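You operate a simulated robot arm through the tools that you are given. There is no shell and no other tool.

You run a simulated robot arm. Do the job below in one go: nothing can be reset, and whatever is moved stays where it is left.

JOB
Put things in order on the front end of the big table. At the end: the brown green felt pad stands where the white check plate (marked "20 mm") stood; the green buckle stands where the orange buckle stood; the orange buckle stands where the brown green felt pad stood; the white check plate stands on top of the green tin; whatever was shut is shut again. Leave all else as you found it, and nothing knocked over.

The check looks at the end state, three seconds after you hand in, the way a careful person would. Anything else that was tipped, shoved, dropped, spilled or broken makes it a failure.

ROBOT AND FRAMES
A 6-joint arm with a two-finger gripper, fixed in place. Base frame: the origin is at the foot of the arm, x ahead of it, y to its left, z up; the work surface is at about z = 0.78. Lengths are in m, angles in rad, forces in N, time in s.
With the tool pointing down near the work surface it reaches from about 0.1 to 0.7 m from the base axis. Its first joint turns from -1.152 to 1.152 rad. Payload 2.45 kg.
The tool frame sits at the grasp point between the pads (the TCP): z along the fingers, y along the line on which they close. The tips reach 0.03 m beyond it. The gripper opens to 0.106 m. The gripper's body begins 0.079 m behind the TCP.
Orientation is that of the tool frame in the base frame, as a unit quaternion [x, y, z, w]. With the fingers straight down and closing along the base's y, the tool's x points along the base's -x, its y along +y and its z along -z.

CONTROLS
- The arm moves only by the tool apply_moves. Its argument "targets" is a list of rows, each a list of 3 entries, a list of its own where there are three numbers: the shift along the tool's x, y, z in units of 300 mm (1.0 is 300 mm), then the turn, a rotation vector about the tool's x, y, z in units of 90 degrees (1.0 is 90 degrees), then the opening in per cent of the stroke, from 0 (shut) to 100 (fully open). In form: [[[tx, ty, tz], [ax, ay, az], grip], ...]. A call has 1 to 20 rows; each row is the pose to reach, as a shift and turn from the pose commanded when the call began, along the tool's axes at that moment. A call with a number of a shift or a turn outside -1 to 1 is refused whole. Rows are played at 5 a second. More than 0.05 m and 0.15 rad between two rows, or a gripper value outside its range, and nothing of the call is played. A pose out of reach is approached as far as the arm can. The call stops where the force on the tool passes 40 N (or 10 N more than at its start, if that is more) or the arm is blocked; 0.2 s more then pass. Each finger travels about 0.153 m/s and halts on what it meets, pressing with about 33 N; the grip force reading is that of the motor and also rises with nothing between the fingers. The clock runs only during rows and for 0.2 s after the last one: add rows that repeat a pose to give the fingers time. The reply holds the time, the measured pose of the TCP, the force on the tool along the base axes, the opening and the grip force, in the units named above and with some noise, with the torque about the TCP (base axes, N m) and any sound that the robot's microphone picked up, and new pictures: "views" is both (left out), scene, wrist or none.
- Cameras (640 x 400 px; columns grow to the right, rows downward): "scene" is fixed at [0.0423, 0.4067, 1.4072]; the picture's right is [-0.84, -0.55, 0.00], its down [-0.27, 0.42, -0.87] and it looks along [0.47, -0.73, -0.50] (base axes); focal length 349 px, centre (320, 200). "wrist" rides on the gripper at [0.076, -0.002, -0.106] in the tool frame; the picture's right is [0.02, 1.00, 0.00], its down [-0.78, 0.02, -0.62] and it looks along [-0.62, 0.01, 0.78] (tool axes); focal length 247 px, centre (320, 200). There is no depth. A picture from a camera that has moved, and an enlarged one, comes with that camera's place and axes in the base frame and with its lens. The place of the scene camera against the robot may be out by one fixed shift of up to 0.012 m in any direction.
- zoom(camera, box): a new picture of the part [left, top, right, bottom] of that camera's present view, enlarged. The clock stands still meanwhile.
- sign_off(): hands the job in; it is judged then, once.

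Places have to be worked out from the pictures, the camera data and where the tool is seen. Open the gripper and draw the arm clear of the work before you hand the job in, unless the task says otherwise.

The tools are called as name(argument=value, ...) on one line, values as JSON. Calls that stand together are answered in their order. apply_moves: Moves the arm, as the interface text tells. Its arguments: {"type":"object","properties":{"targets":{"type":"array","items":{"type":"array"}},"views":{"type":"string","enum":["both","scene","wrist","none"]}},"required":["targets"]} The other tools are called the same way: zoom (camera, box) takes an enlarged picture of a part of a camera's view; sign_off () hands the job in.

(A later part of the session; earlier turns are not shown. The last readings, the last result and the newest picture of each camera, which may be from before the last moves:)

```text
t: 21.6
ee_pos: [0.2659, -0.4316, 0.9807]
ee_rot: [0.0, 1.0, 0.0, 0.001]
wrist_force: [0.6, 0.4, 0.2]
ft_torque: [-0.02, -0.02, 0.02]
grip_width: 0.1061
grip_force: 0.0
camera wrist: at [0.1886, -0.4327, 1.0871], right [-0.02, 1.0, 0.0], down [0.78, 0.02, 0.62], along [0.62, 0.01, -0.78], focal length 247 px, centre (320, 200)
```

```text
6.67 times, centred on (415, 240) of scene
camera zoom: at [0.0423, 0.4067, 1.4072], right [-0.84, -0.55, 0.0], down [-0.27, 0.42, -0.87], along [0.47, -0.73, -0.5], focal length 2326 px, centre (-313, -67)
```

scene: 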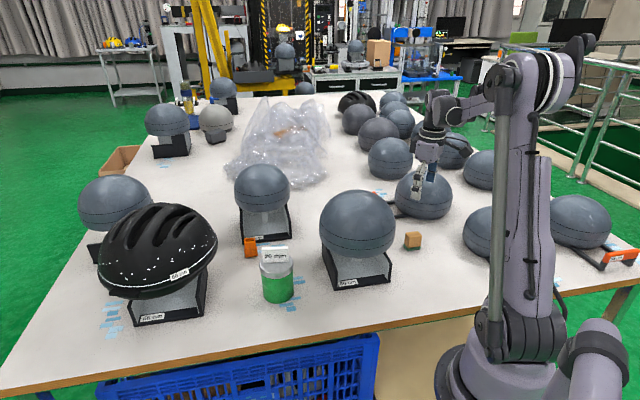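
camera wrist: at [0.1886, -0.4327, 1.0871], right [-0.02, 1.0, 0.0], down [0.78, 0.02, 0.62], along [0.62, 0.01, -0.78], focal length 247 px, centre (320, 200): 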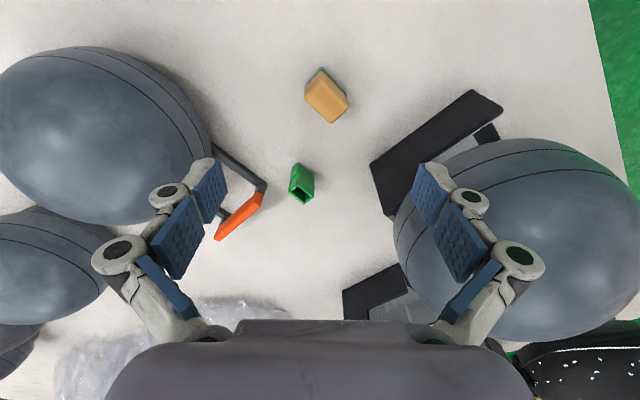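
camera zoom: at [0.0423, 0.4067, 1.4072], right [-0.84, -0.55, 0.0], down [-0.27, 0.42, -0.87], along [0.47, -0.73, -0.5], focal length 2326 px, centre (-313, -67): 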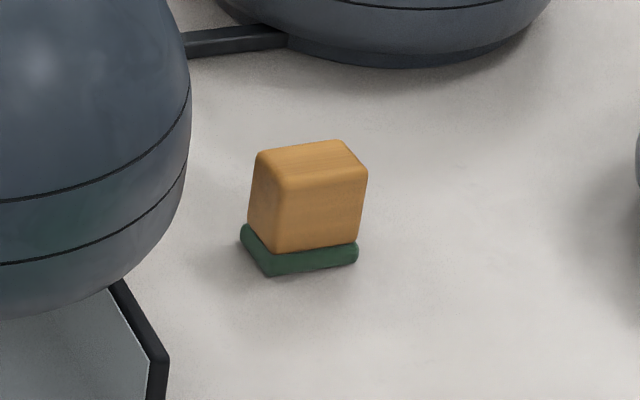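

The pad is a brown block on green felt, about 39 x 27 mm and 43 mm tall, turned about 45°, with its centre some 4-5 mm from the tool axis. I shift over it, turn the wrist so the fingers close across the short side, and lower to z of about 0.90 for a check.

apply_moves(targets=[[[-0.0133, 0.0173, 0], [0, 0, -0.0754], 90], [[-0.0133, 0.0173, 0], [0, 0, -0.1508], 80], [[-0.0133, 0.0173, 0], [0, 0, -0.2262], 70], [[-0.0133, 0.0173, 0.05], [0, 0, -0.3016], 66], [[-0.0133, 0.0173, 0.1], [0, 0, -0.377], 66], [[-0.0133, 0.0173, 0.17], [0, 0, -0.4524], 66], [[-0.0133, 0.0173, 0.26], [0, 0, -0.5278], 66], [[-0.0133, 0.0173, 0.26], [0, 0, -0.5278], 66]])

zoom(camera="wrist", box=[240, 40, 400, 200])

```text
t: 23.4
ee_pos: [0.2698, -0.4264, 0.9028]
ee_rot: [-0.403, 0.915, 0.0, 0.001]
wrist_force: [-0.2, 0.8, -0.2]
ft_torque: [-0.01, 0.01, -0.02]
grip_width: 0.0698
grip_force: 0.2
camera wrist: at [0.2183, -0.4839, 1.0087], right [-0.75, 0.66, 0.0], down [0.51, 0.59, 0.62], along [0.41, 0.47, -0.78], focal length 247 px, centre (320, 200)
```

scene: 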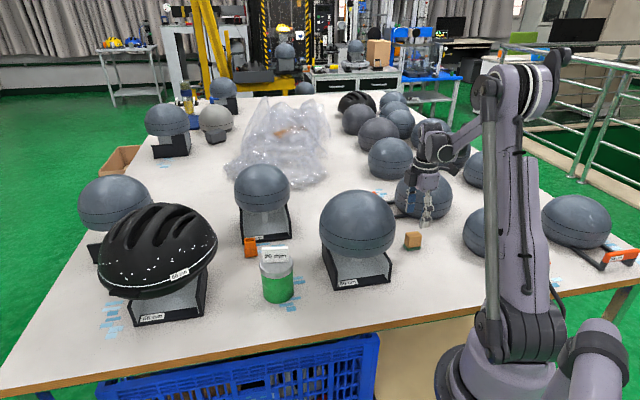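
wrist: 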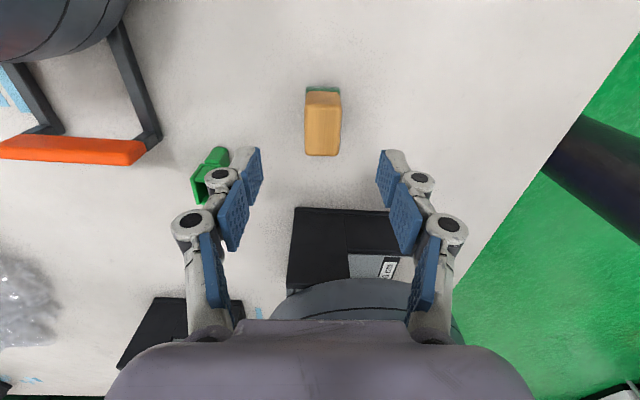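

```text
2.50 times, centred on (320, 120) of wrist
camera zoom: at [0.2183, -0.4839, 1.0087], right [-0.75, 0.66, 0.0], down [0.51, 0.59, 0.62], along [0.41, 0.47, -0.78], focal length 617 px, centre (320, 400)
```

zoom: 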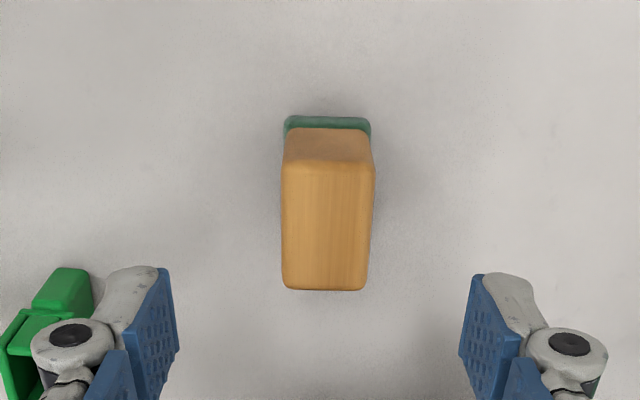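

The pad is squarely between the fingers, 3.6 mm ahead of the axis. I correct that and lower so the tips stay just above the felt, gripping the wooden body.

apply_moves(targets=[[[-0.012, 0.0033, 0.06], [0, 0, 0], 66], [[-0.012, 0.0033, 0.14], [0, 0, 0], 66], [[-0.012, 0.0033, 0.21], [0, 0, 0], 66], [[-0.012, 0.0033, 0.2567], [0, 0, 0], 66], [[-0.012, 0.0033, 0.2567], [0, 0, 0], 66]])

zoom(camera="wrist", box=[220, 60, 420, 220])

zoom(camera="scene", box=[380, 180, 460, 260])

```text
t: 24.6
ee_pos: [0.2706, -0.4222, 0.8257]
ee_rot: [-0.402, 0.916, -0.001, 0.001]
wrist_force: [0.8, -0.2, -0.8]
ft_torque: [0.0, 0.0, 0.01]
grip_width: 0.0699
grip_force: 0.1
camera wrist: at [0.2195, -0.4803, 0.9315], right [-0.75, 0.66, 0.0], down [0.52, 0.59, 0.62], along [0.41, 0.47, -0.78], focal length 247 px, centre (320, 200)
```

scene: 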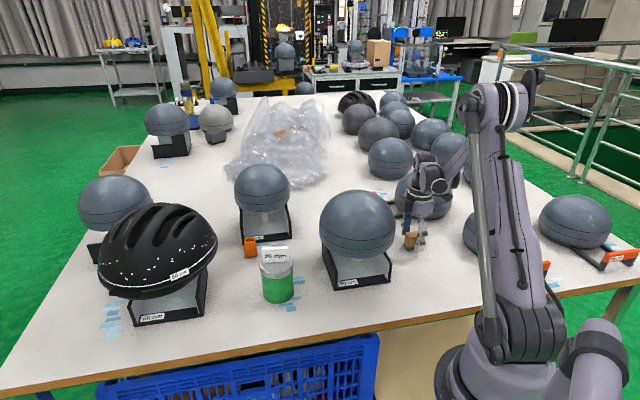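
wrist: 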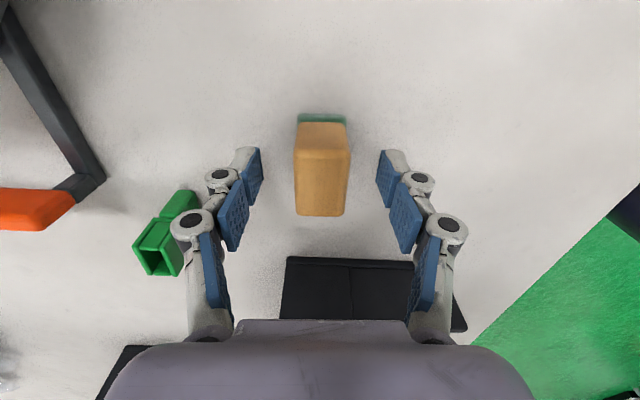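

```text
2.50 times, centred on (320, 140) of wrist
camera zoom: at [0.2195, -0.4803, 0.9315], right [-0.75, 0.66, 0.0], down [0.52, 0.59, 0.62], along [0.41, 0.47, -0.78], focal length 617 px, centre (320, 350)
```

zoom: 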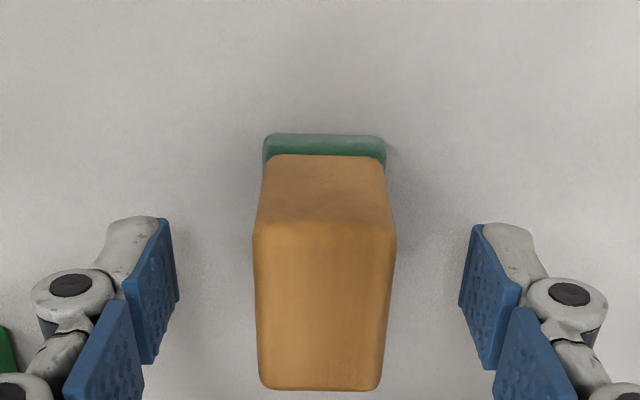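

```text
5.00 times, centred on (420, 220) of scene
camera zoom: at [0.0423, 0.4067, 1.4072], right [-0.84, -0.55, 0.0], down [-0.27, 0.42, -0.87], along [0.47, -0.73, -0.5], focal length 1744 px, centre (-180, 100)
```

zoom: 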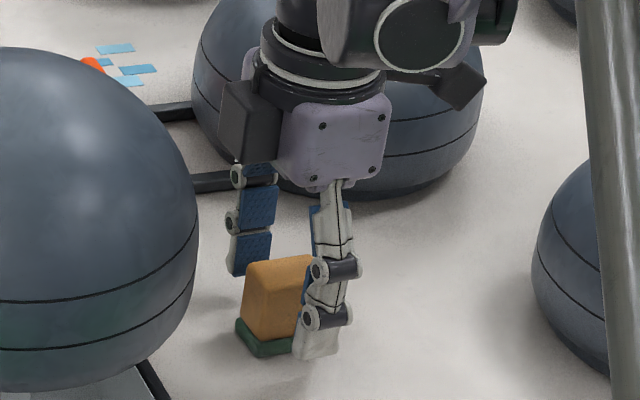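

The pad is centred between the fingers to within 1 mm. I close on it, and this pose (0.271, -0.422) is the pad's spot for the orange buckle later.

apply_moves(targets=[[[0, 0, 0], [0, 0, 0], 20], [[0, 0, 0], [0, 0, 0], 0], [[0, 0, 0], [0, 0, 0], 0], [[0, 0, 0], [0, 0, 0], 0]], views="wrist")

```text
t: 25.6
ee_pos: [0.2699, -0.423, 0.8265]
ee_rot: [-0.402, 0.916, -0.001, 0.0]
wrist_force: [0.3, 0.0, 0.4]
ft_torque: [-0.01, 0.0, -0.02]
grip_width: 0.0267
grip_force: 33.3
camera wrist: at [0.2194, -0.4804, 0.9318], right [-0.75, 0.66, 0.0], down [0.52, 0.59, 0.62], along [0.41, 0.47, -0.78], focal length 247 px, centre (320, 200)
```

wrist: 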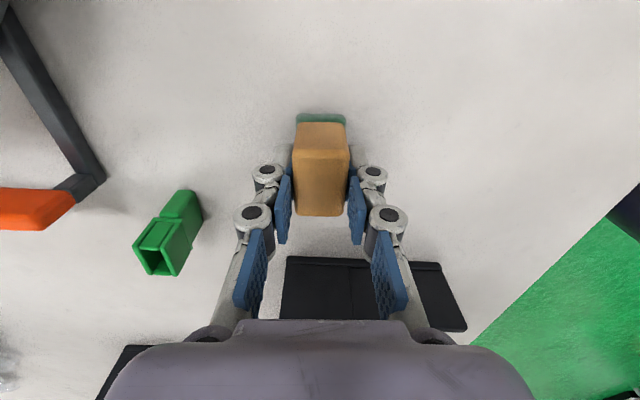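

Gripped at 26.7 mm. I lift the pad to z of about 1.0 and carry it round the head form to above the plate's old spot, turning it 10.5° so its long side lies along the old plate line.

apply_moves(targets=[[[0, 0, -0.05], [0, 0, 0], 0], [[0, 0, -0.15], [0, 0, 0], 0], [[0, 0, -0.3], [0, 0, 0], 0], [[0, 0, -0.45], [0, 0, 0], 0], [[0, 0, -0.58], [0, 0, 0], 0], [[-0.0861, -0.0923, -0.58], [0, 0, 0], 0], [[-0.1722, -0.1847, -0.58], [0, 0, 0], 0], [[-0.2583, -0.277, -0.58], [0, 0, 0], 0], [[-0.3542, -0.3151, -0.58], [0, 0, 0.04], 0], [[-0.45, -0.3532, -0.58], [0, 0, 0.08], 0], [[-0.5459, -0.3912, -0.58], [0, 0, 0.1167], 0], [[-0.6417, -0.4293, -0.58], [0, 0, 0.1167], 0], [[-0.6417, -0.4293, -0.58], [0, 0, 0.1167], 0]])

```text
t: 28.4
ee_pos: [0.4965, -0.3675, 0.9994]
ee_rot: [-0.318, 0.948, -0.002, 0.0]
wrist_force: [0.0, 0.4, -1.2]
ft_torque: [0.03, 0.02, -0.03]
grip_width: 0.0265
grip_force: 33.0
camera wrist: at [0.4357, -0.4152, 1.1051], right [-0.62, 0.79, 0.0], down [0.61, 0.48, 0.62], along [0.49, 0.38, -0.78], focal length 247 px, centre (320, 200)
```

scene: 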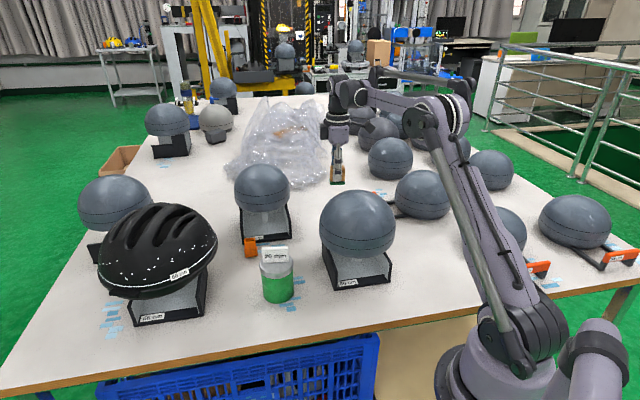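
wrist: 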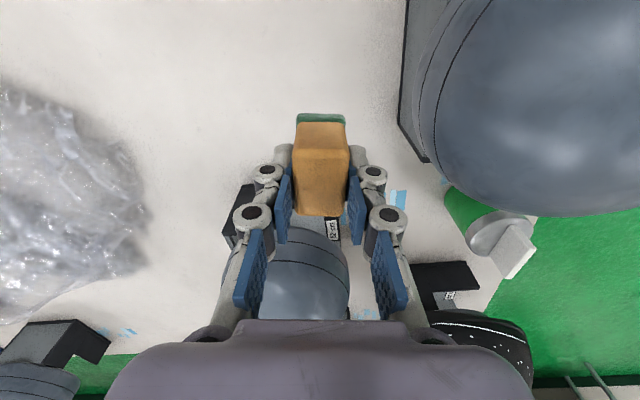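

The pad is above the old plate spot. I lower it to a few millimetres above the table.

apply_moves(targets=[[[0, 0, 0.15], [0, 0, 0], 0], [[0, 0, 0.3], [0, 0, 0], 0], [[0, 0, 0.43], [0, 0, 0], 0], [[0, 0, 0.51], [0, 0, 0], 0], [[0, 0, 0.56], [0, 0, 0], 0], [[0, 0, 0.57], [0, 0, 0], 0], [[0, 0, 0.57], [0, 0, 0], 0]])

```text
t: 30.0
ee_pos: [0.4952, -0.3674, 0.8297]
ee_rot: [-0.317, 0.948, -0.001, -0.001]
wrist_force: [0.3, -0.1, 0.2]
ft_torque: [0.01, -0.02, 0.02]
grip_width: 0.0268
grip_force: 33.0
camera wrist: at [0.4348, -0.4147, 0.9361], right [-0.62, 0.79, 0.0], down [0.61, 0.49, 0.62], along [0.49, 0.38, -0.78], focal length 247 px, centre (320, 200)
```

scene: 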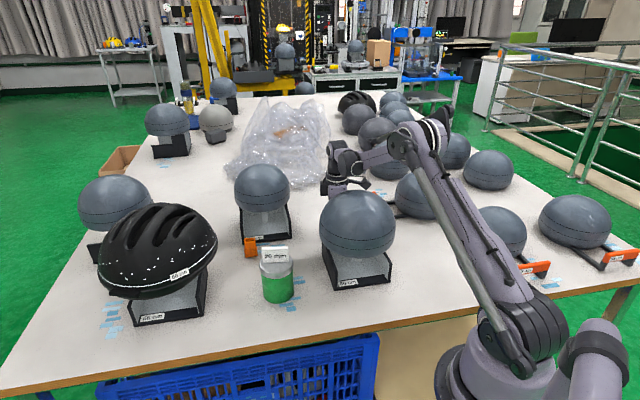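
wrist: 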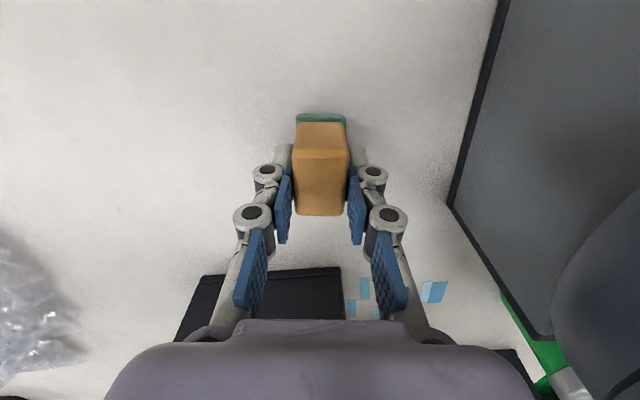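

Commanded height is now about 0.829, roughly 3 mm above the table for the pad. I go down in 1 mm steps, watching the force.

apply_moves(targets=[[[0, 0, 0.0033], [0, 0, 0], 0], [[0, 0, 0.0067], [0, 0, 0], 0], [[0, 0, 0.0085], [0, 0, 0], 0], [[0, 0, 0.0085], [0, 0, 0], 0]], views="none")

```text
t: 31.0
ee_pos: [0.4963, -0.3679, 0.828]
ee_rot: [-0.317, 0.948, -0.001, -0.001]
wrist_force: [-0.2, -0.8, -0.7]
ft_torque: [-0.02, -0.04, 0.02]
grip_width: 0.027
grip_force: 33.2
```

No contact yet; another millimetre in small steps.

apply_moves(targets=[[[0, 0, 0.002], [0, 0, 0], 0], [[0, 0, 0.004], [0, 0, 0], 0], [[0, 0, 0.004], [0, 0, 0], 0]], views="none")

```text
t: 31.8
ee_pos: [0.4957, -0.3677, 0.8255]
ee_rot: [-0.317, 0.948, -0.001, 0.0]
wrist_force: [0.4, 0.2, 1.5]
ft_torque: [0.0, 0.02, -0.01]
grip_width: 0.0266
grip_force: 33.0
```

The pad is just touching (force about +2.5 N versus hanging). I open the fingers gently.

apply_moves(targets=[[[0, 0, 0.001], [0, 0, 0], 0], [[0, 0, 0.001], [0, 0, 0], 28], [[0, 0, 0.001], [0, 0, 0], 36], [[0, 0, 0.001], [0, 0, 0], 46], [[0, 0, 0.001], [0, 0, 0], 52], [[0, 0, 0.001], [0, 0, 0], 52]])

zoom(camera="wrist", box=[220, 60, 420, 220])

```text
t: 33.2
ee_pos: [0.4958, -0.3667, 0.8248]
ee_rot: [-0.317, 0.948, -0.001, 0.0]
wrist_force: [-0.1, -0.1, 0.1]
ft_torque: [0.0, -0.01, 0.0]
grip_width: 0.055
grip_force: 0.0
camera wrist: at [0.4351, -0.4148, 0.9309], right [-0.62, 0.79, 0.0], down [0.61, 0.49, 0.62], along [0.49, 0.38, -0.78], focal length 247 px, centre (320, 200)
```

scene: 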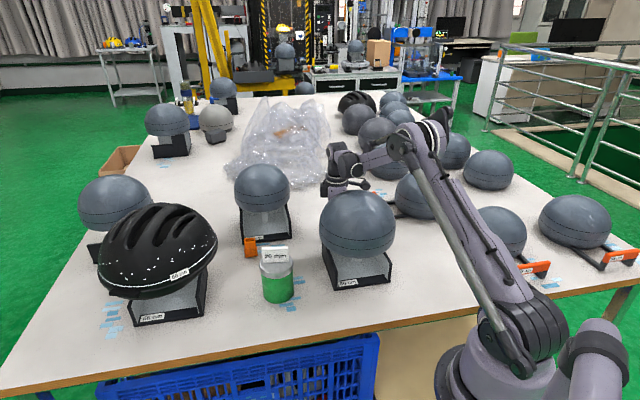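
wrist: 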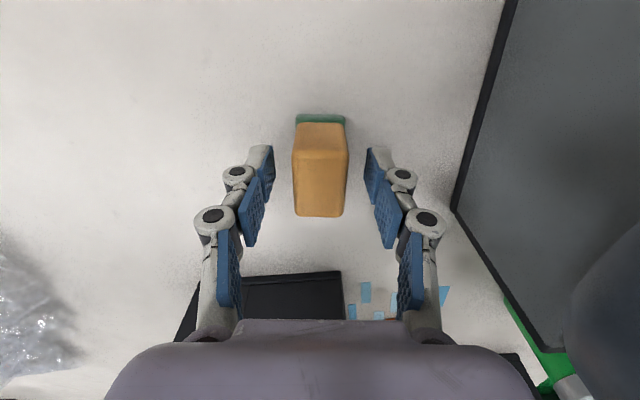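

```text
2.50 times, centred on (320, 140) of wrist
camera zoom: at [0.4351, -0.4148, 0.9309], right [-0.62, 0.79, 0.0], down [0.61, 0.49, 0.62], along [0.49, 0.38, -0.78], focal length 617 px, centre (320, 350)
```

zoom: 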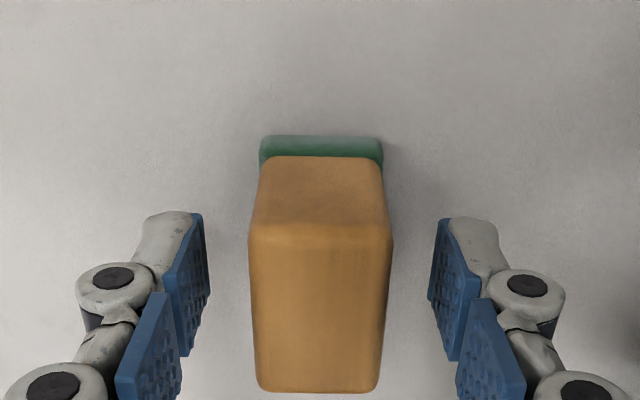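

The pad stands upright on the plate's old spot. I rise straight up, then travel between the head forms toward the orange buckle, turning the wrist back to yaw 0 for a look.

apply_moves(targets=[[[0, 0, -0.05], [0, 0, 0], 52], [[0, 0, -0.15], [0, 0, 0], 52], [[0, 0, -0.3], [0, 0, 0], 52], [[0, 0, -0.45], [0, 0, 0], 52], [[0, 0, -0.6], [0, 0, 0], 52], [[0, 0, -0.717], [0, 0, 0], 60], [[-0.0823, 0.0904, -0.717], [0, 0, 0.0587], 60], [[-0.1647, 0.1809, -0.717], [0, 0, 0.1174], 60], [[-0.247, 0.2713, -0.717], [0, 0, 0.1761], 60], [[-0.3293, 0.3617, -0.717], [0, 0, 0.2348], 60], [[-0.445, 0.3859, -0.717], [0, 0, 0.2935], 60], [[-0.5606, 0.41, -0.717], [0, 0, 0.3522], 60], [[-0.6763, 0.4342, -0.65], [0, 0, 0.411], 60], [[-0.6763, 0.4342, -0.6], [0, 0, 0.411], 60], [[-0.6763, 0.4342, -0.6], [0, 0, 0.411], 60]])

zoom(camera="wrist", box=[250, 20, 410, 180])

zoom(camera="scene", box=[230, 140, 350, 280])

```text
t: 36.4
ee_pos: [0.5792, -0.141, 1.0044]
ee_rot: [0.0, 1.0, 0.001, 0.001]
wrist_force: [-0.3, 0.2, -0.3]
ft_torque: [-0.05, 0.02, -0.01]
grip_width: 0.0638
grip_force: 0.1
camera wrist: at [0.5017, -0.1422, 1.11], right [-0.02, 1.0, 0.0], down [0.78, 0.02, 0.62], along [0.62, 0.01, -0.78], focal length 247 px, centre (320, 200)
```

scene: 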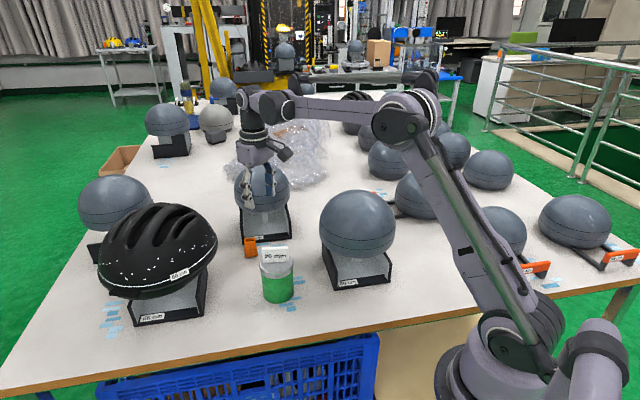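
wrist: 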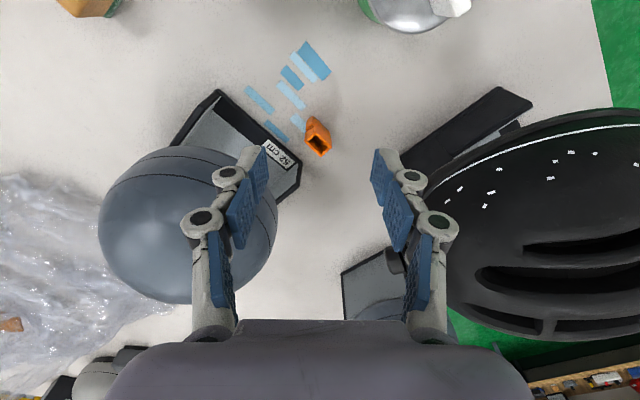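

```text
2.50 times, centred on (330, 100) of wrist
camera zoom: at [0.5017, -0.1422, 1.11], right [-0.02, 1.0, 0.0], down [0.78, 0.02, 0.62], along [0.62, 0.01, -0.78], focal length 617 px, centre (295, 450)
```

zoom: 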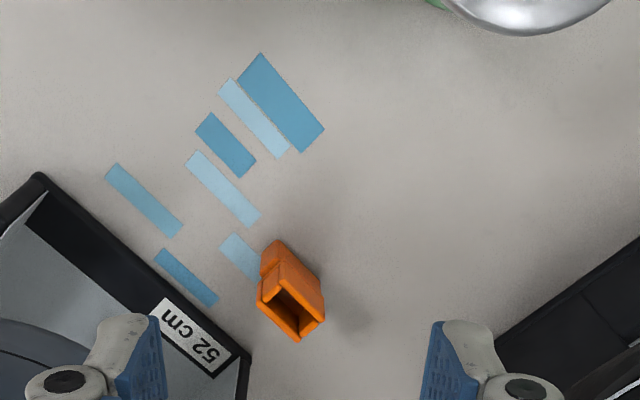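

```text
2.86 times, centred on (290, 210) of scene
camera zoom: at [0.0423, 0.4067, 1.4072], right [-0.84, -0.55, 0.0], down [-0.27, 0.42, -0.87], along [0.47, -0.73, -0.5], focal length 997 px, centre (406, 171)
```

zoom: 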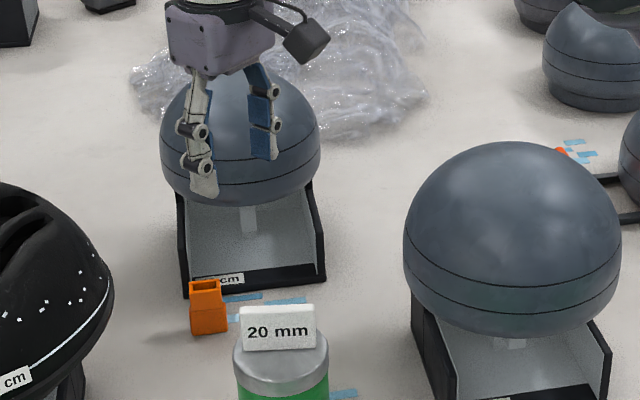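

I zoom in tighter on the orange buckle to read its shape and orientation.

zoom(camera="wrist", box=[295, 105, 345, 165])

zoom(camera="scene", box=[230, 225, 280, 270])

```text
6.67 times, centred on (320, 135) of wrist
camera zoom: at [0.5017, -0.1422, 1.11], right [-0.02, 1.0, 0.0], down [0.78, 0.02, 0.62], along [0.62, 0.01, -0.78], focal length 1646 px, centre (320, 633)
```

zoom: 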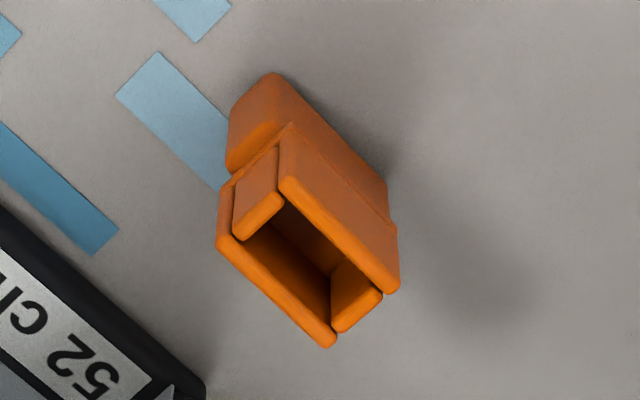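

```text
8.89 times, centred on (255, 248) of scene
camera zoom: at [0.0423, 0.4067, 1.4072], right [-0.84, -0.55, 0.0], down [-0.27, 0.42, -0.87], along [0.47, -0.73, -0.5], focal length 3101 px, centre (898, -222)
```

zoom: 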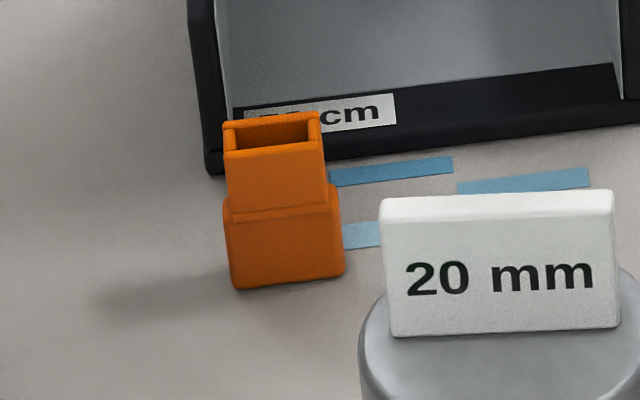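

The orange buckle is a small upright socket (about 29 x 16 mm neck on a slightly wider base, 54 mm tall) near (0.638, -0.143), turned 45°. The 52 cm form is only about 5 cm away, so I will grip along its long side with the tool leaning away from the form; first I turn to yaw -45° nearby and look again.

apply_moves(targets=[[[-0.0222, 0.0083, 0.025], [0, 0, 0.0833], 60], [[-0.0444, 0.0167, 0.05], [0, 0, 0.1667], 60], [[-0.0667, 0.025, 0.075], [0, 0, 0.25], 60], [[-0.0889, 0.0333, 0.1], [0, 0, 0.3333], 60], [[-0.1111, 0.0417, 0.125], [0, 0, 0.4167], 60], [[-0.1333, 0.05, 0.15], [0, 0, 0.5], 60], [[-0.1333, 0.05, 0.15], [0, 0, 0.5], 60]])

zoom(camera="wrist", box=[260, 50, 380, 170])

zoom(camera="scene", box=[200, 100, 360, 300])

```text
t: 38.0
ee_pos: [0.621, -0.1248, 0.9599]
ee_rot: [0.384, 0.923, 0.0, 0.001]
wrist_force: [-0.2, -0.5, -0.2]
ft_torque: [0.02, 0.0, -0.04]
grip_width: 0.0635
grip_force: 0.2
camera wrist: at [0.5646, -0.0723, 1.0659], right [0.69, 0.72, 0.0], down [0.56, -0.54, 0.62], along [0.45, -0.43, -0.78], focal length 247 px, centre (320, 200)
```

scene: 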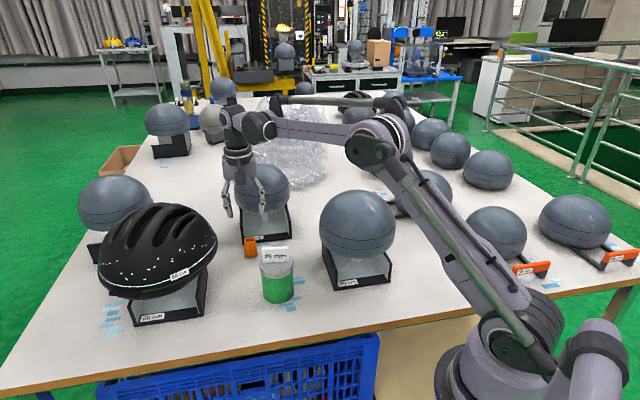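
wrist: 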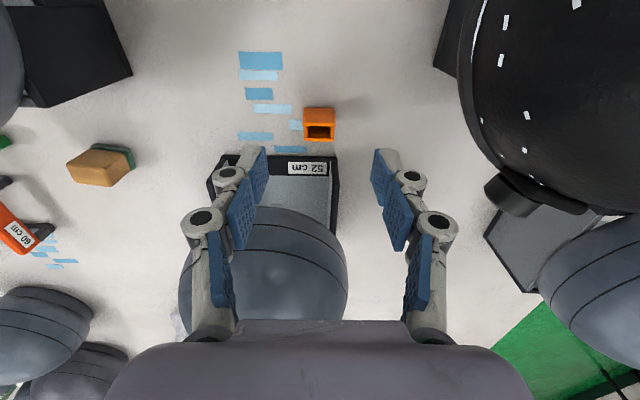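

```text
3.33 times, centred on (320, 110) of wrist
camera zoom: at [0.5646, -0.0723, 1.0659], right [0.69, 0.72, 0.0], down [0.56, -0.54, 0.62], along [0.45, -0.43, -0.78], focal length 823 px, centre (320, 500)
```

zoom: 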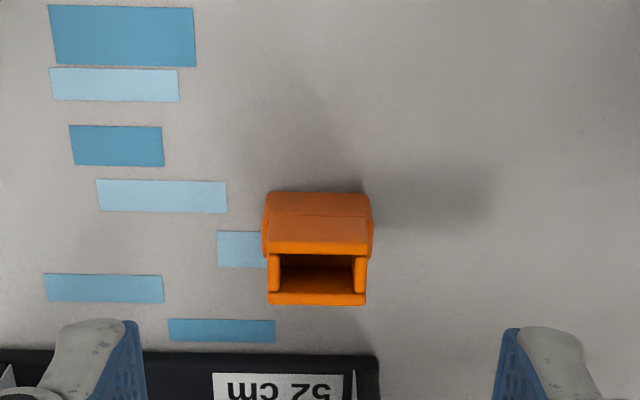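

```text
2.00 times, centred on (280, 200) of scene
camera zoom: at [0.0423, 0.4067, 1.4072], right [-0.84, -0.55, 0.0], down [-0.27, 0.42, -0.87], along [0.47, -0.73, -0.5], focal length 698 px, centre (400, 200)
```

zoom: 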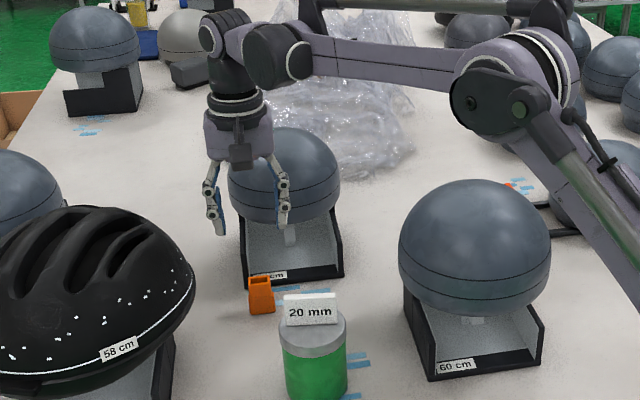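

The buckle is now square to the fingers, about 27 mm further out than the tool axis. I slide over it at a safe height and measure once more.

apply_moves(targets=[[[-0.044, -0.0035, 0.02], [0, 0, 0], 60], [[-0.088, -0.007, 0.05], [0, 0, 0], 60], [[-0.088, -0.007, 0.05], [0, 0, 0], 60]])

zoom(camera="wrist", box=[260, 30, 380, 150])

zoom(camera="scene", box=[200, 100, 330, 270])

```text
t: 38.8
ee_pos: [0.6364, -0.1473, 0.9448]
ee_rot: [0.383, 0.924, 0.0, 0.001]
wrist_force: [0.5, -0.3, 0.5]
ft_torque: [0.02, 0.04, 0.01]
grip_width: 0.0636
grip_force: 0.1
camera wrist: at [0.5808, -0.0938, 1.0505], right [0.69, 0.72, 0.0], down [0.57, -0.54, 0.62], along [0.45, -0.43, -0.78], focal length 247 px, centre (320, 200)
```

scene: 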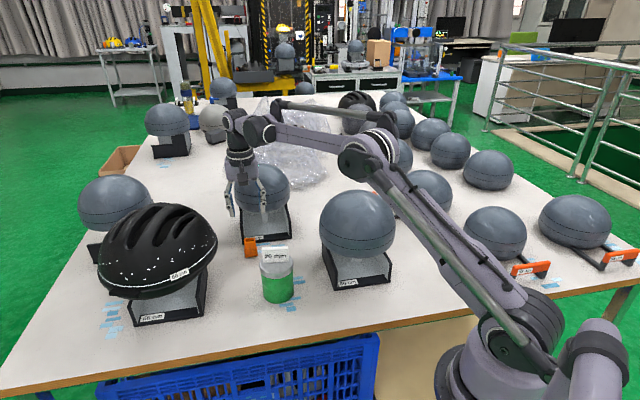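
wrist: 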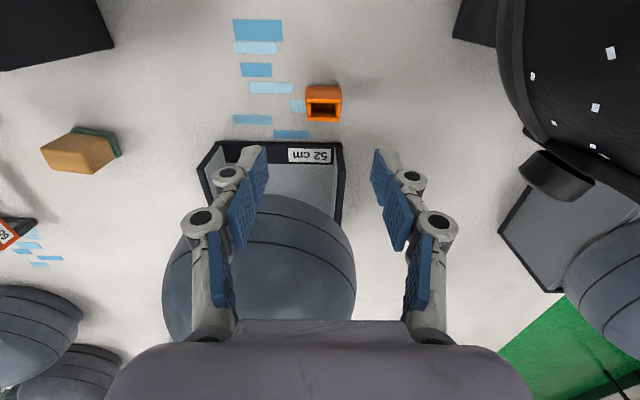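

```text
3.33 times, centred on (320, 90) of wrist
camera zoom: at [0.5808, -0.0938, 1.0505], right [0.69, 0.72, 0.0], down [0.57, -0.54, 0.62], along [0.45, -0.43, -0.78], focal length 823 px, centre (320, 567)
```

zoom: 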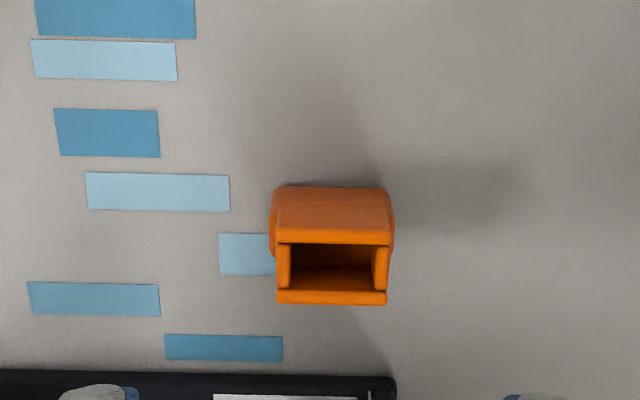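

```text
2.35 times, centred on (265, 185) of scene
camera zoom: at [0.0423, 0.4067, 1.4072], right [-0.84, -0.55, 0.0], down [-0.27, 0.42, -0.87], along [0.47, -0.73, -0.5], focal length 821 px, centre (449, 235)
```

zoom: 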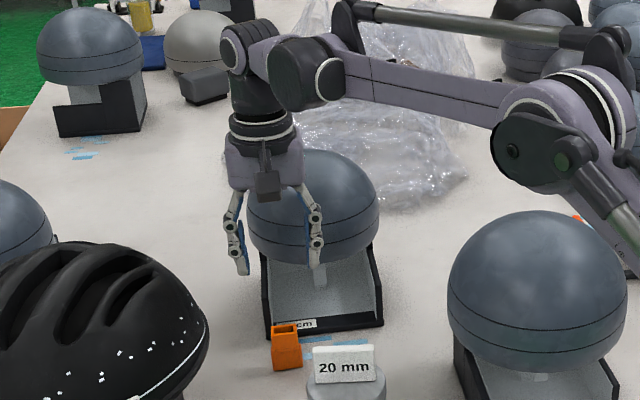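

The buckle's centre is about 3 mm and 1 mm off the axis, and its top is near z = 0.83. I lean the tool 15° away from the 52 cm form at hover height, so that the approach axis runs through the buckle's lower body.

apply_moves(targets=[[[0.026, 0.001, 0.03], [0, -0.0417, 0], 60], [[0.053, 0.002, 0.06], [0, -0.0833, 0], 60], [[0.079, 0.003, 0.095], [0, -0.125, 0], 60], [[0.1057, 0.004, 0.127], [0, -0.1667, 0], 60], [[0.1057, 0.004, 0.127], [0, -0.1667, 0], 60]])

zoom(camera="wrist", box=[240, 60, 400, 220])

zoom(camera="scene", box=[200, 120, 330, 290])

```text
t: 40.0
ee_pos: [0.6138, -0.1221, 0.9074]
ee_rot: [0.38, 0.916, -0.05, 0.121]
wrist_force: [0.3, -0.1, -0.8]
ft_torque: [-0.03, 0.0, -0.03]
grip_width: 0.0635
grip_force: 0.0
camera wrist: at [0.5409, -0.053, 0.9899], right [0.69, 0.72, -0.01], down [0.43, -0.41, 0.8], along [0.58, -0.56, -0.59], focal length 247 px, centre (320, 200)
```

scene: 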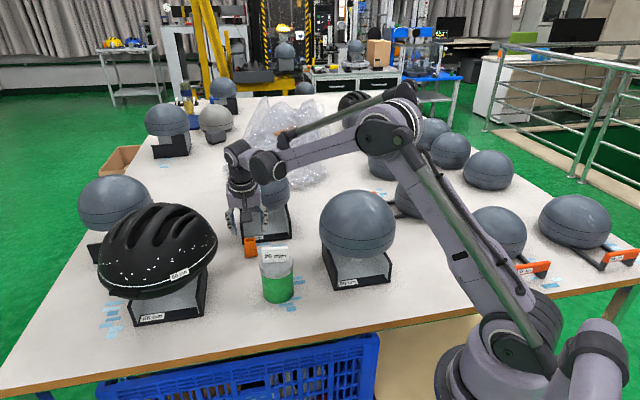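
wrist: 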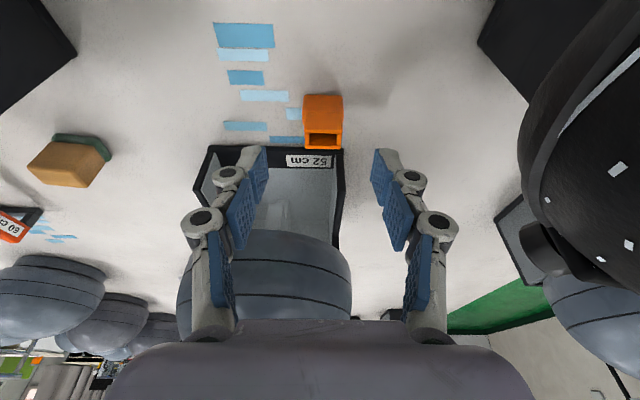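

```text
2.50 times, centred on (320, 140) of wrist
camera zoom: at [0.5409, -0.053, 0.9899], right [0.69, 0.72, -0.01], down [0.43, -0.41, 0.8], along [0.58, -0.56, -0.59], focal length 617 px, centre (320, 350)
```

zoom: 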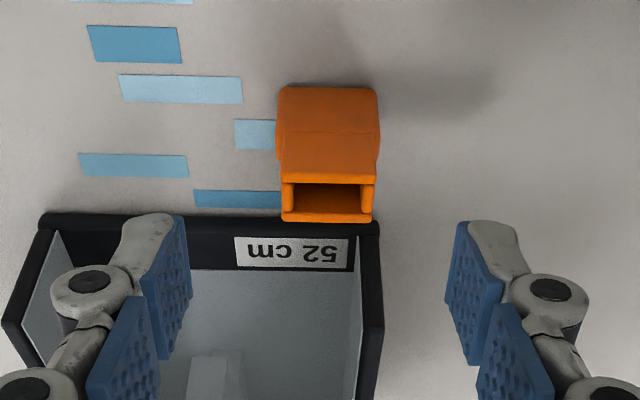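

```text
2.35 times, centred on (265, 205) of scene
camera zoom: at [0.0422, 0.4067, 1.4072], right [-0.84, -0.55, 0.0], down [-0.27, 0.42, -0.87], along [0.47, -0.73, -0.5], focal length 821 px, centre (449, 188)
```

zoom: 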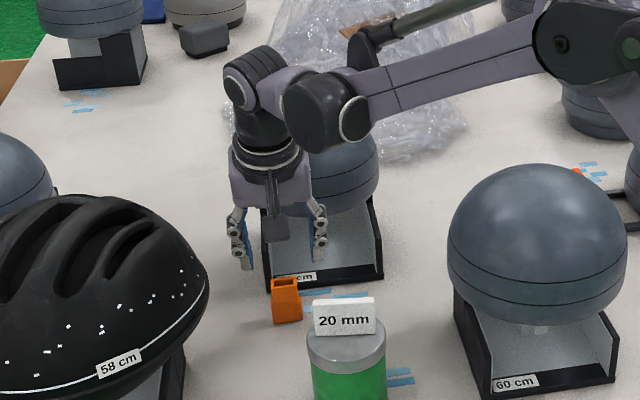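

The camera confirms the tool axis passes within 2 mm of the buckle centre and the stand lip is 25 mm beyond the finger edge. I fine-tune and descend along the leaning axis.

apply_moves(targets=[[[-0.006, 0.0047, 0.06], [0, 0, 0], 60], [[-0.006, 0.0047, 0.13], [0, 0, 0], 60], [[-0.006, 0.0047, 0.2], [0, 0, 0], 60], [[-0.006, 0.0047, 0.26], [0, 0, 0], 60], [[-0.006, 0.0047, 0.3], [0, 0, 0], 60], [[-0.006, 0.0047, 0.3], [0, 0, 0], 60]])

zoom(camera="wrist", box=[220, 80, 420, 240])

zoom(camera="scene", box=[200, 140, 330, 300])

```text
t: 41.4
ee_pos: [0.635, -0.141, 0.8192]
ee_rot: [0.379, 0.916, -0.051, 0.121]
wrist_force: [0.5, -0.1, 0.2]
ft_torque: [0.01, -0.01, 0.01]
grip_width: 0.0636
grip_force: 0.1
camera wrist: at [0.5608, -0.0703, 0.9022], right [0.69, 0.72, -0.01], down [0.43, -0.41, 0.8], along [0.58, -0.56, -0.59], focal length 247 px, centre (320, 200)
```

scene: 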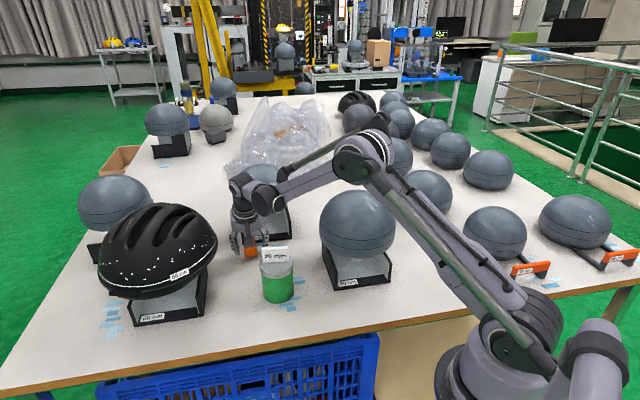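
wrist: 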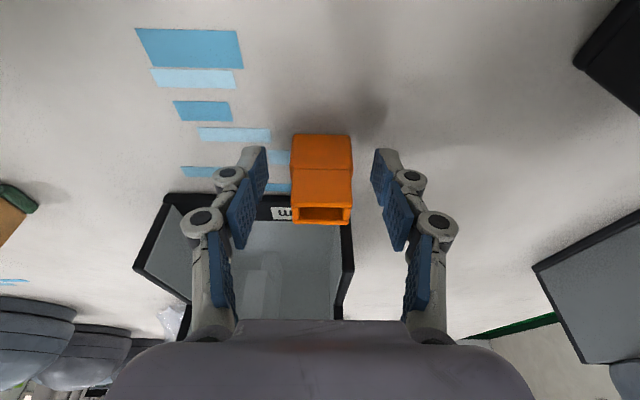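

```text
2.50 times, centred on (320, 160) of wrist
camera zoom: at [0.5608, -0.0703, 0.9022], right [0.69, 0.72, -0.01], down [0.43, -0.41, 0.8], along [0.58, -0.56, -0.59], focal length 617 px, centre (320, 300)
```

zoom: 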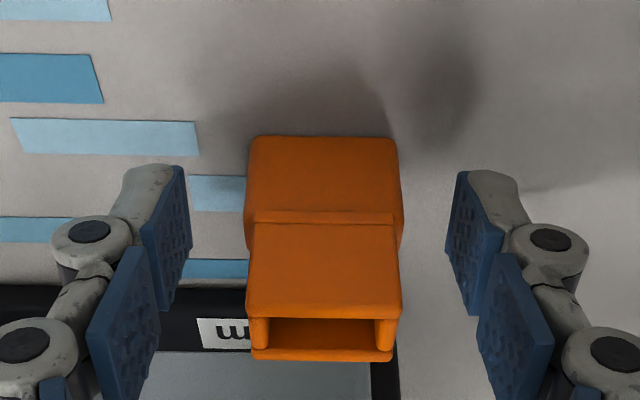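

```text
2.50 times, centred on (265, 220) of scene
camera zoom: at [0.0423, 0.4067, 1.4072], right [-0.84, -0.55, 0.0], down [-0.27, 0.42, -0.87], along [0.47, -0.73, -0.5], focal length 872 px, centre (458, 150)
```

zoom: 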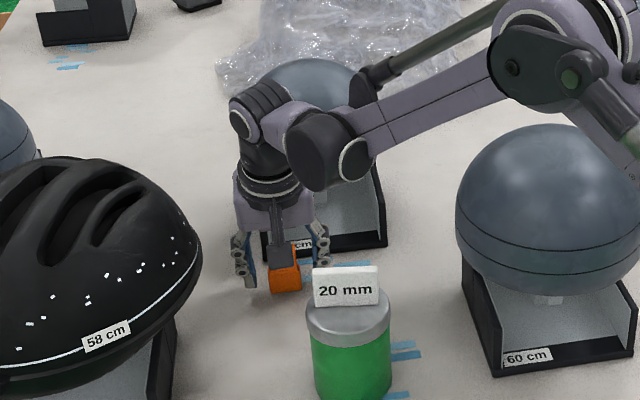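

The buckle sits centred between the pads, and the fingers clear the stand. I close on its lower body.

apply_moves(targets=[[[0, 0, 0], [0, 0, 0], 40], [[0, 0, 0], [0, 0, 0], 30], [[0, 0, 0], [0, 0, 0], 0], [[0, 0, 0], [0, 0, 0], 0], [[0, 0, 0], [0, 0, 0], 0]], views="wrist")

zoom(camera="wrist", box=[220, 80, 420, 240])

```text
t: 42.6
ee_pos: [0.6346, -0.1391, 0.8206]
ee_rot: [0.38, 0.916, -0.05, 0.122]
wrist_force: [-0.8, -0.3, -0.9]
ft_torque: [-0.02, -0.01, 0.02]
grip_width: 0.0347
grip_force: 32.8
camera wrist: at [0.5609, -0.0702, 0.9025], right [0.69, 0.72, -0.01], down [0.43, -0.41, 0.8], along [0.58, -0.56, -0.59], focal length 247 px, centre (320, 200)
```

wrist: 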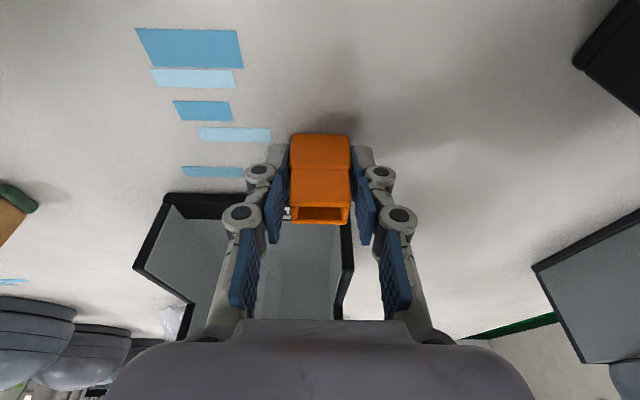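

```text
2.50 times, centred on (320, 160) of wrist
camera zoom: at [0.5609, -0.0702, 0.9025], right [0.69, 0.72, -0.01], down [0.43, -0.41, 0.8], along [0.58, -0.56, -0.59], focal length 617 px, centre (320, 300)
```

zoom: 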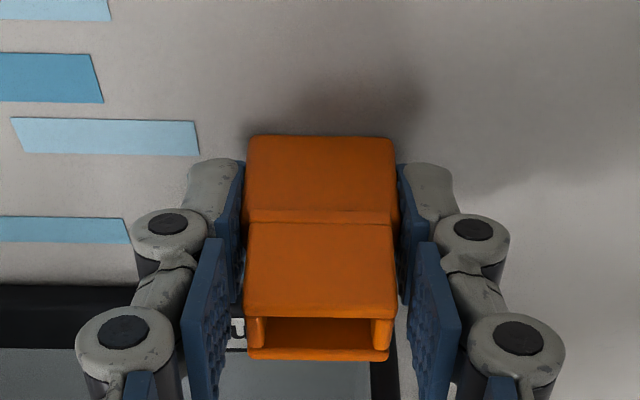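

Gripped at 34.7 mm. I back out along the same leaning axis, then rise and retreat toward mid-table at height.

apply_moves(targets=[[[0, 0, -0.05], [0, 0, 0], 0], [[0, 0, -0.13], [0, 0, 0], 0], [[0, 0, -0.215], [0, 0, 0], 0], [[0, 0, -0.3], [0, 0, 0], 0], [[0.0189, -0.0437, -0.4116], [0, 0, 0], 0], [[0.0379, -0.0873, -0.5231], [0, 0, 0], 0], [[0.0568, -0.131, -0.6347], [0, 0, 0], 0], [[0.0841, -0.1703, -0.7455], [0, 0, 0], 0], [[0.1113, -0.2097, -0.8562], [0, 0, 0], 0], [[0.1386, -0.249, -0.967], [0, 0, 0], 0], [[0.1386, -0.249, -0.967], [0, 0, 0], 0]])

```text
t: 45.0
ee_pos: [0.4995, -0.1091, 1.09]
ee_rot: [0.379, 0.916, -0.051, 0.121]
wrist_force: [-0.6, -0.4, -0.4]
ft_torque: [0.0, -0.02, -0.01]
grip_width: 0.0348
grip_force: 32.8
camera wrist: at [0.425, -0.0389, 1.173], right [0.69, 0.72, -0.01], down [0.43, -0.41, 0.8], along [0.58, -0.56, -0.59], focal length 247 px, centre (320, 200)
```

scene: 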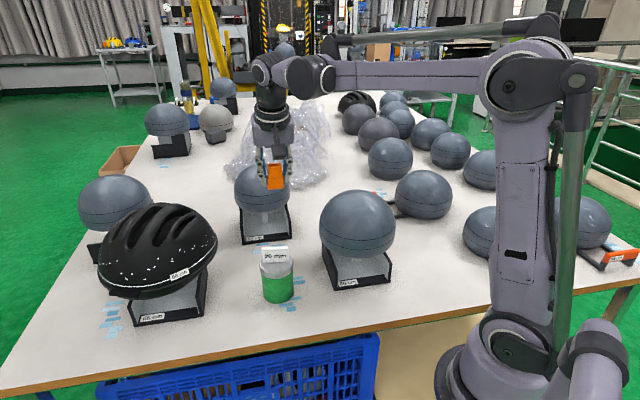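
wrist: 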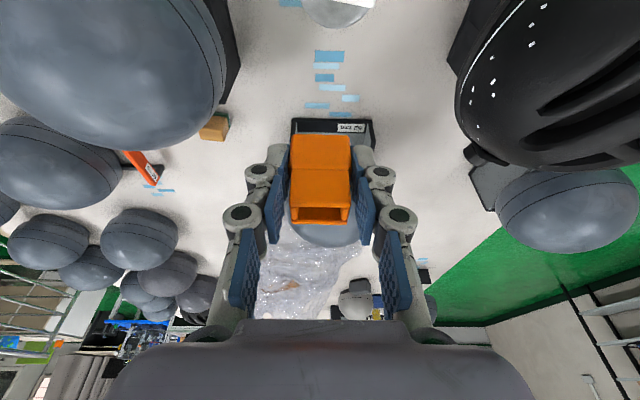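

The buckle is held upright relative to the lean. I fly over the 60 cm form at z = 1.14 toward the pad's old spot, turning 45° about the vertical on the way.

apply_moves(targets=[[[-0.0431, 0, -0.161], [0, 0, 0], 0], [[-0.0577, -0.1071, -0.1571], [-0.0216, 0, -0.0805], 0], [[-0.0722, -0.2142, -0.1532], [-0.0431, 0, -0.161], 0], [[-0.0868, -0.3213, -0.1493], [-0.0647, 0, -0.2415], 0], [[-0.1014, -0.4283, -0.1454], [-0.0863, 0, -0.322], 0], [[-0.1159, -0.5354, -0.1415], [-0.1078, 0, -0.4025], 0], [[-0.1305, -0.6425, -0.1376], [-0.1294, 0, -0.483], 0], [[-0.1305, -0.6425, -0.1376], [-0.1294, 0, -0.483], 0]])

```text
t: 46.8
ee_pos: [0.3832, -0.2684, 1.1418]
ee_rot: [-0.001, 0.991, 0.0, 0.132]
wrist_force: [0.6, -0.5, -0.2]
ft_torque: [0.02, -0.02, 0.0]
grip_width: 0.0345
grip_force: 33.3
camera wrist: at [0.2792, -0.2706, 1.2239], right [-0.02, 1.0, -0.01], down [0.59, 0.02, 0.8], along [0.8, 0.01, -0.59], focal length 247 px, centre (320, 200)
```

scene: 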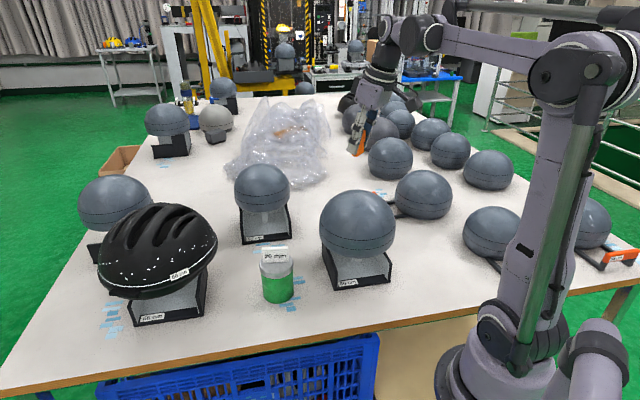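
wrist: 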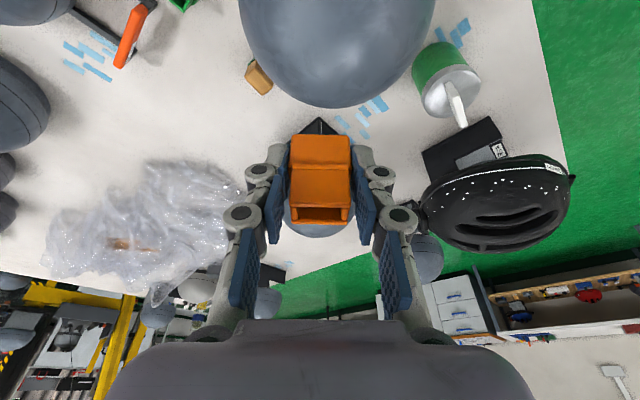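

All good so far. I continue to above the pad's old spot and descend to z of about 0.95.

apply_moves(targets=[[[0.0755, -0.1037, -0.0202], [0, 0, 0], 0], [[0.1509, -0.2073, -0.0404], [0, 0, 0], 0], [[0.2264, -0.311, -0.0607], [0, 0, 0], 0], [[0.3018, -0.4146, -0.0809], [0, 0, 0], 0], [[0.3773, -0.5183, -0.1011], [0, 0, 0], 0], [[0.4101, -0.5183, 0.0213], [0, 0, 0], 0], [[0.4429, -0.5183, 0.1436], [0, 0, 0], 0], [[0.4757, -0.5183, 0.266], [0, 0, 0], 0], [[0.5085, -0.5183, 0.3883], [0, 0, 0], 0], [[0.5413, -0.5183, 0.5107], [0, 0, 0], 0], [[0.5413, -0.5183, 0.5107], [0, 0, 0], 0]])

```text
t: 49.2
ee_pos: [0.2667, -0.4202, 0.9505]
ee_rot: [0.0, 0.992, -0.001, 0.13]
wrist_force: [-0.1, 0.3, 0.6]
ft_torque: [-0.01, 0.0, 0.01]
grip_width: 0.0346
grip_force: 33.1
camera wrist: at [0.1646, -0.422, 1.0335], right [-0.02, 1.0, -0.01], down [0.6, 0.02, 0.8], along [0.8, 0.01, -0.6], focal length 247 px, centre (320, 200)
```

scene: 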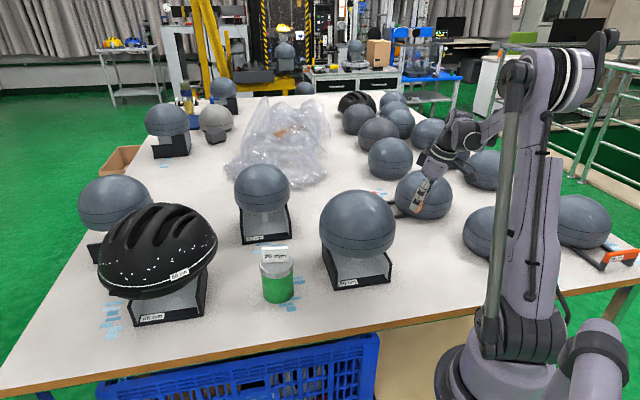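
wrist: 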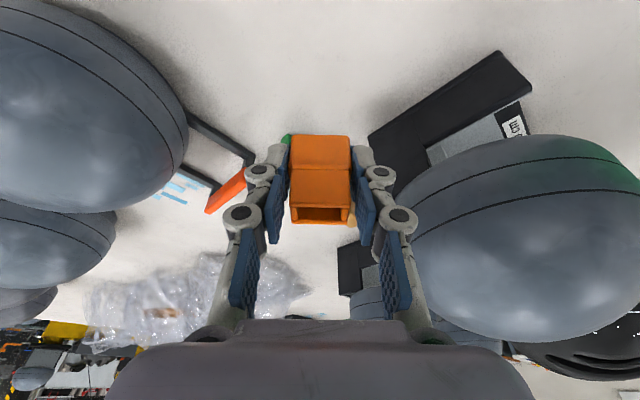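

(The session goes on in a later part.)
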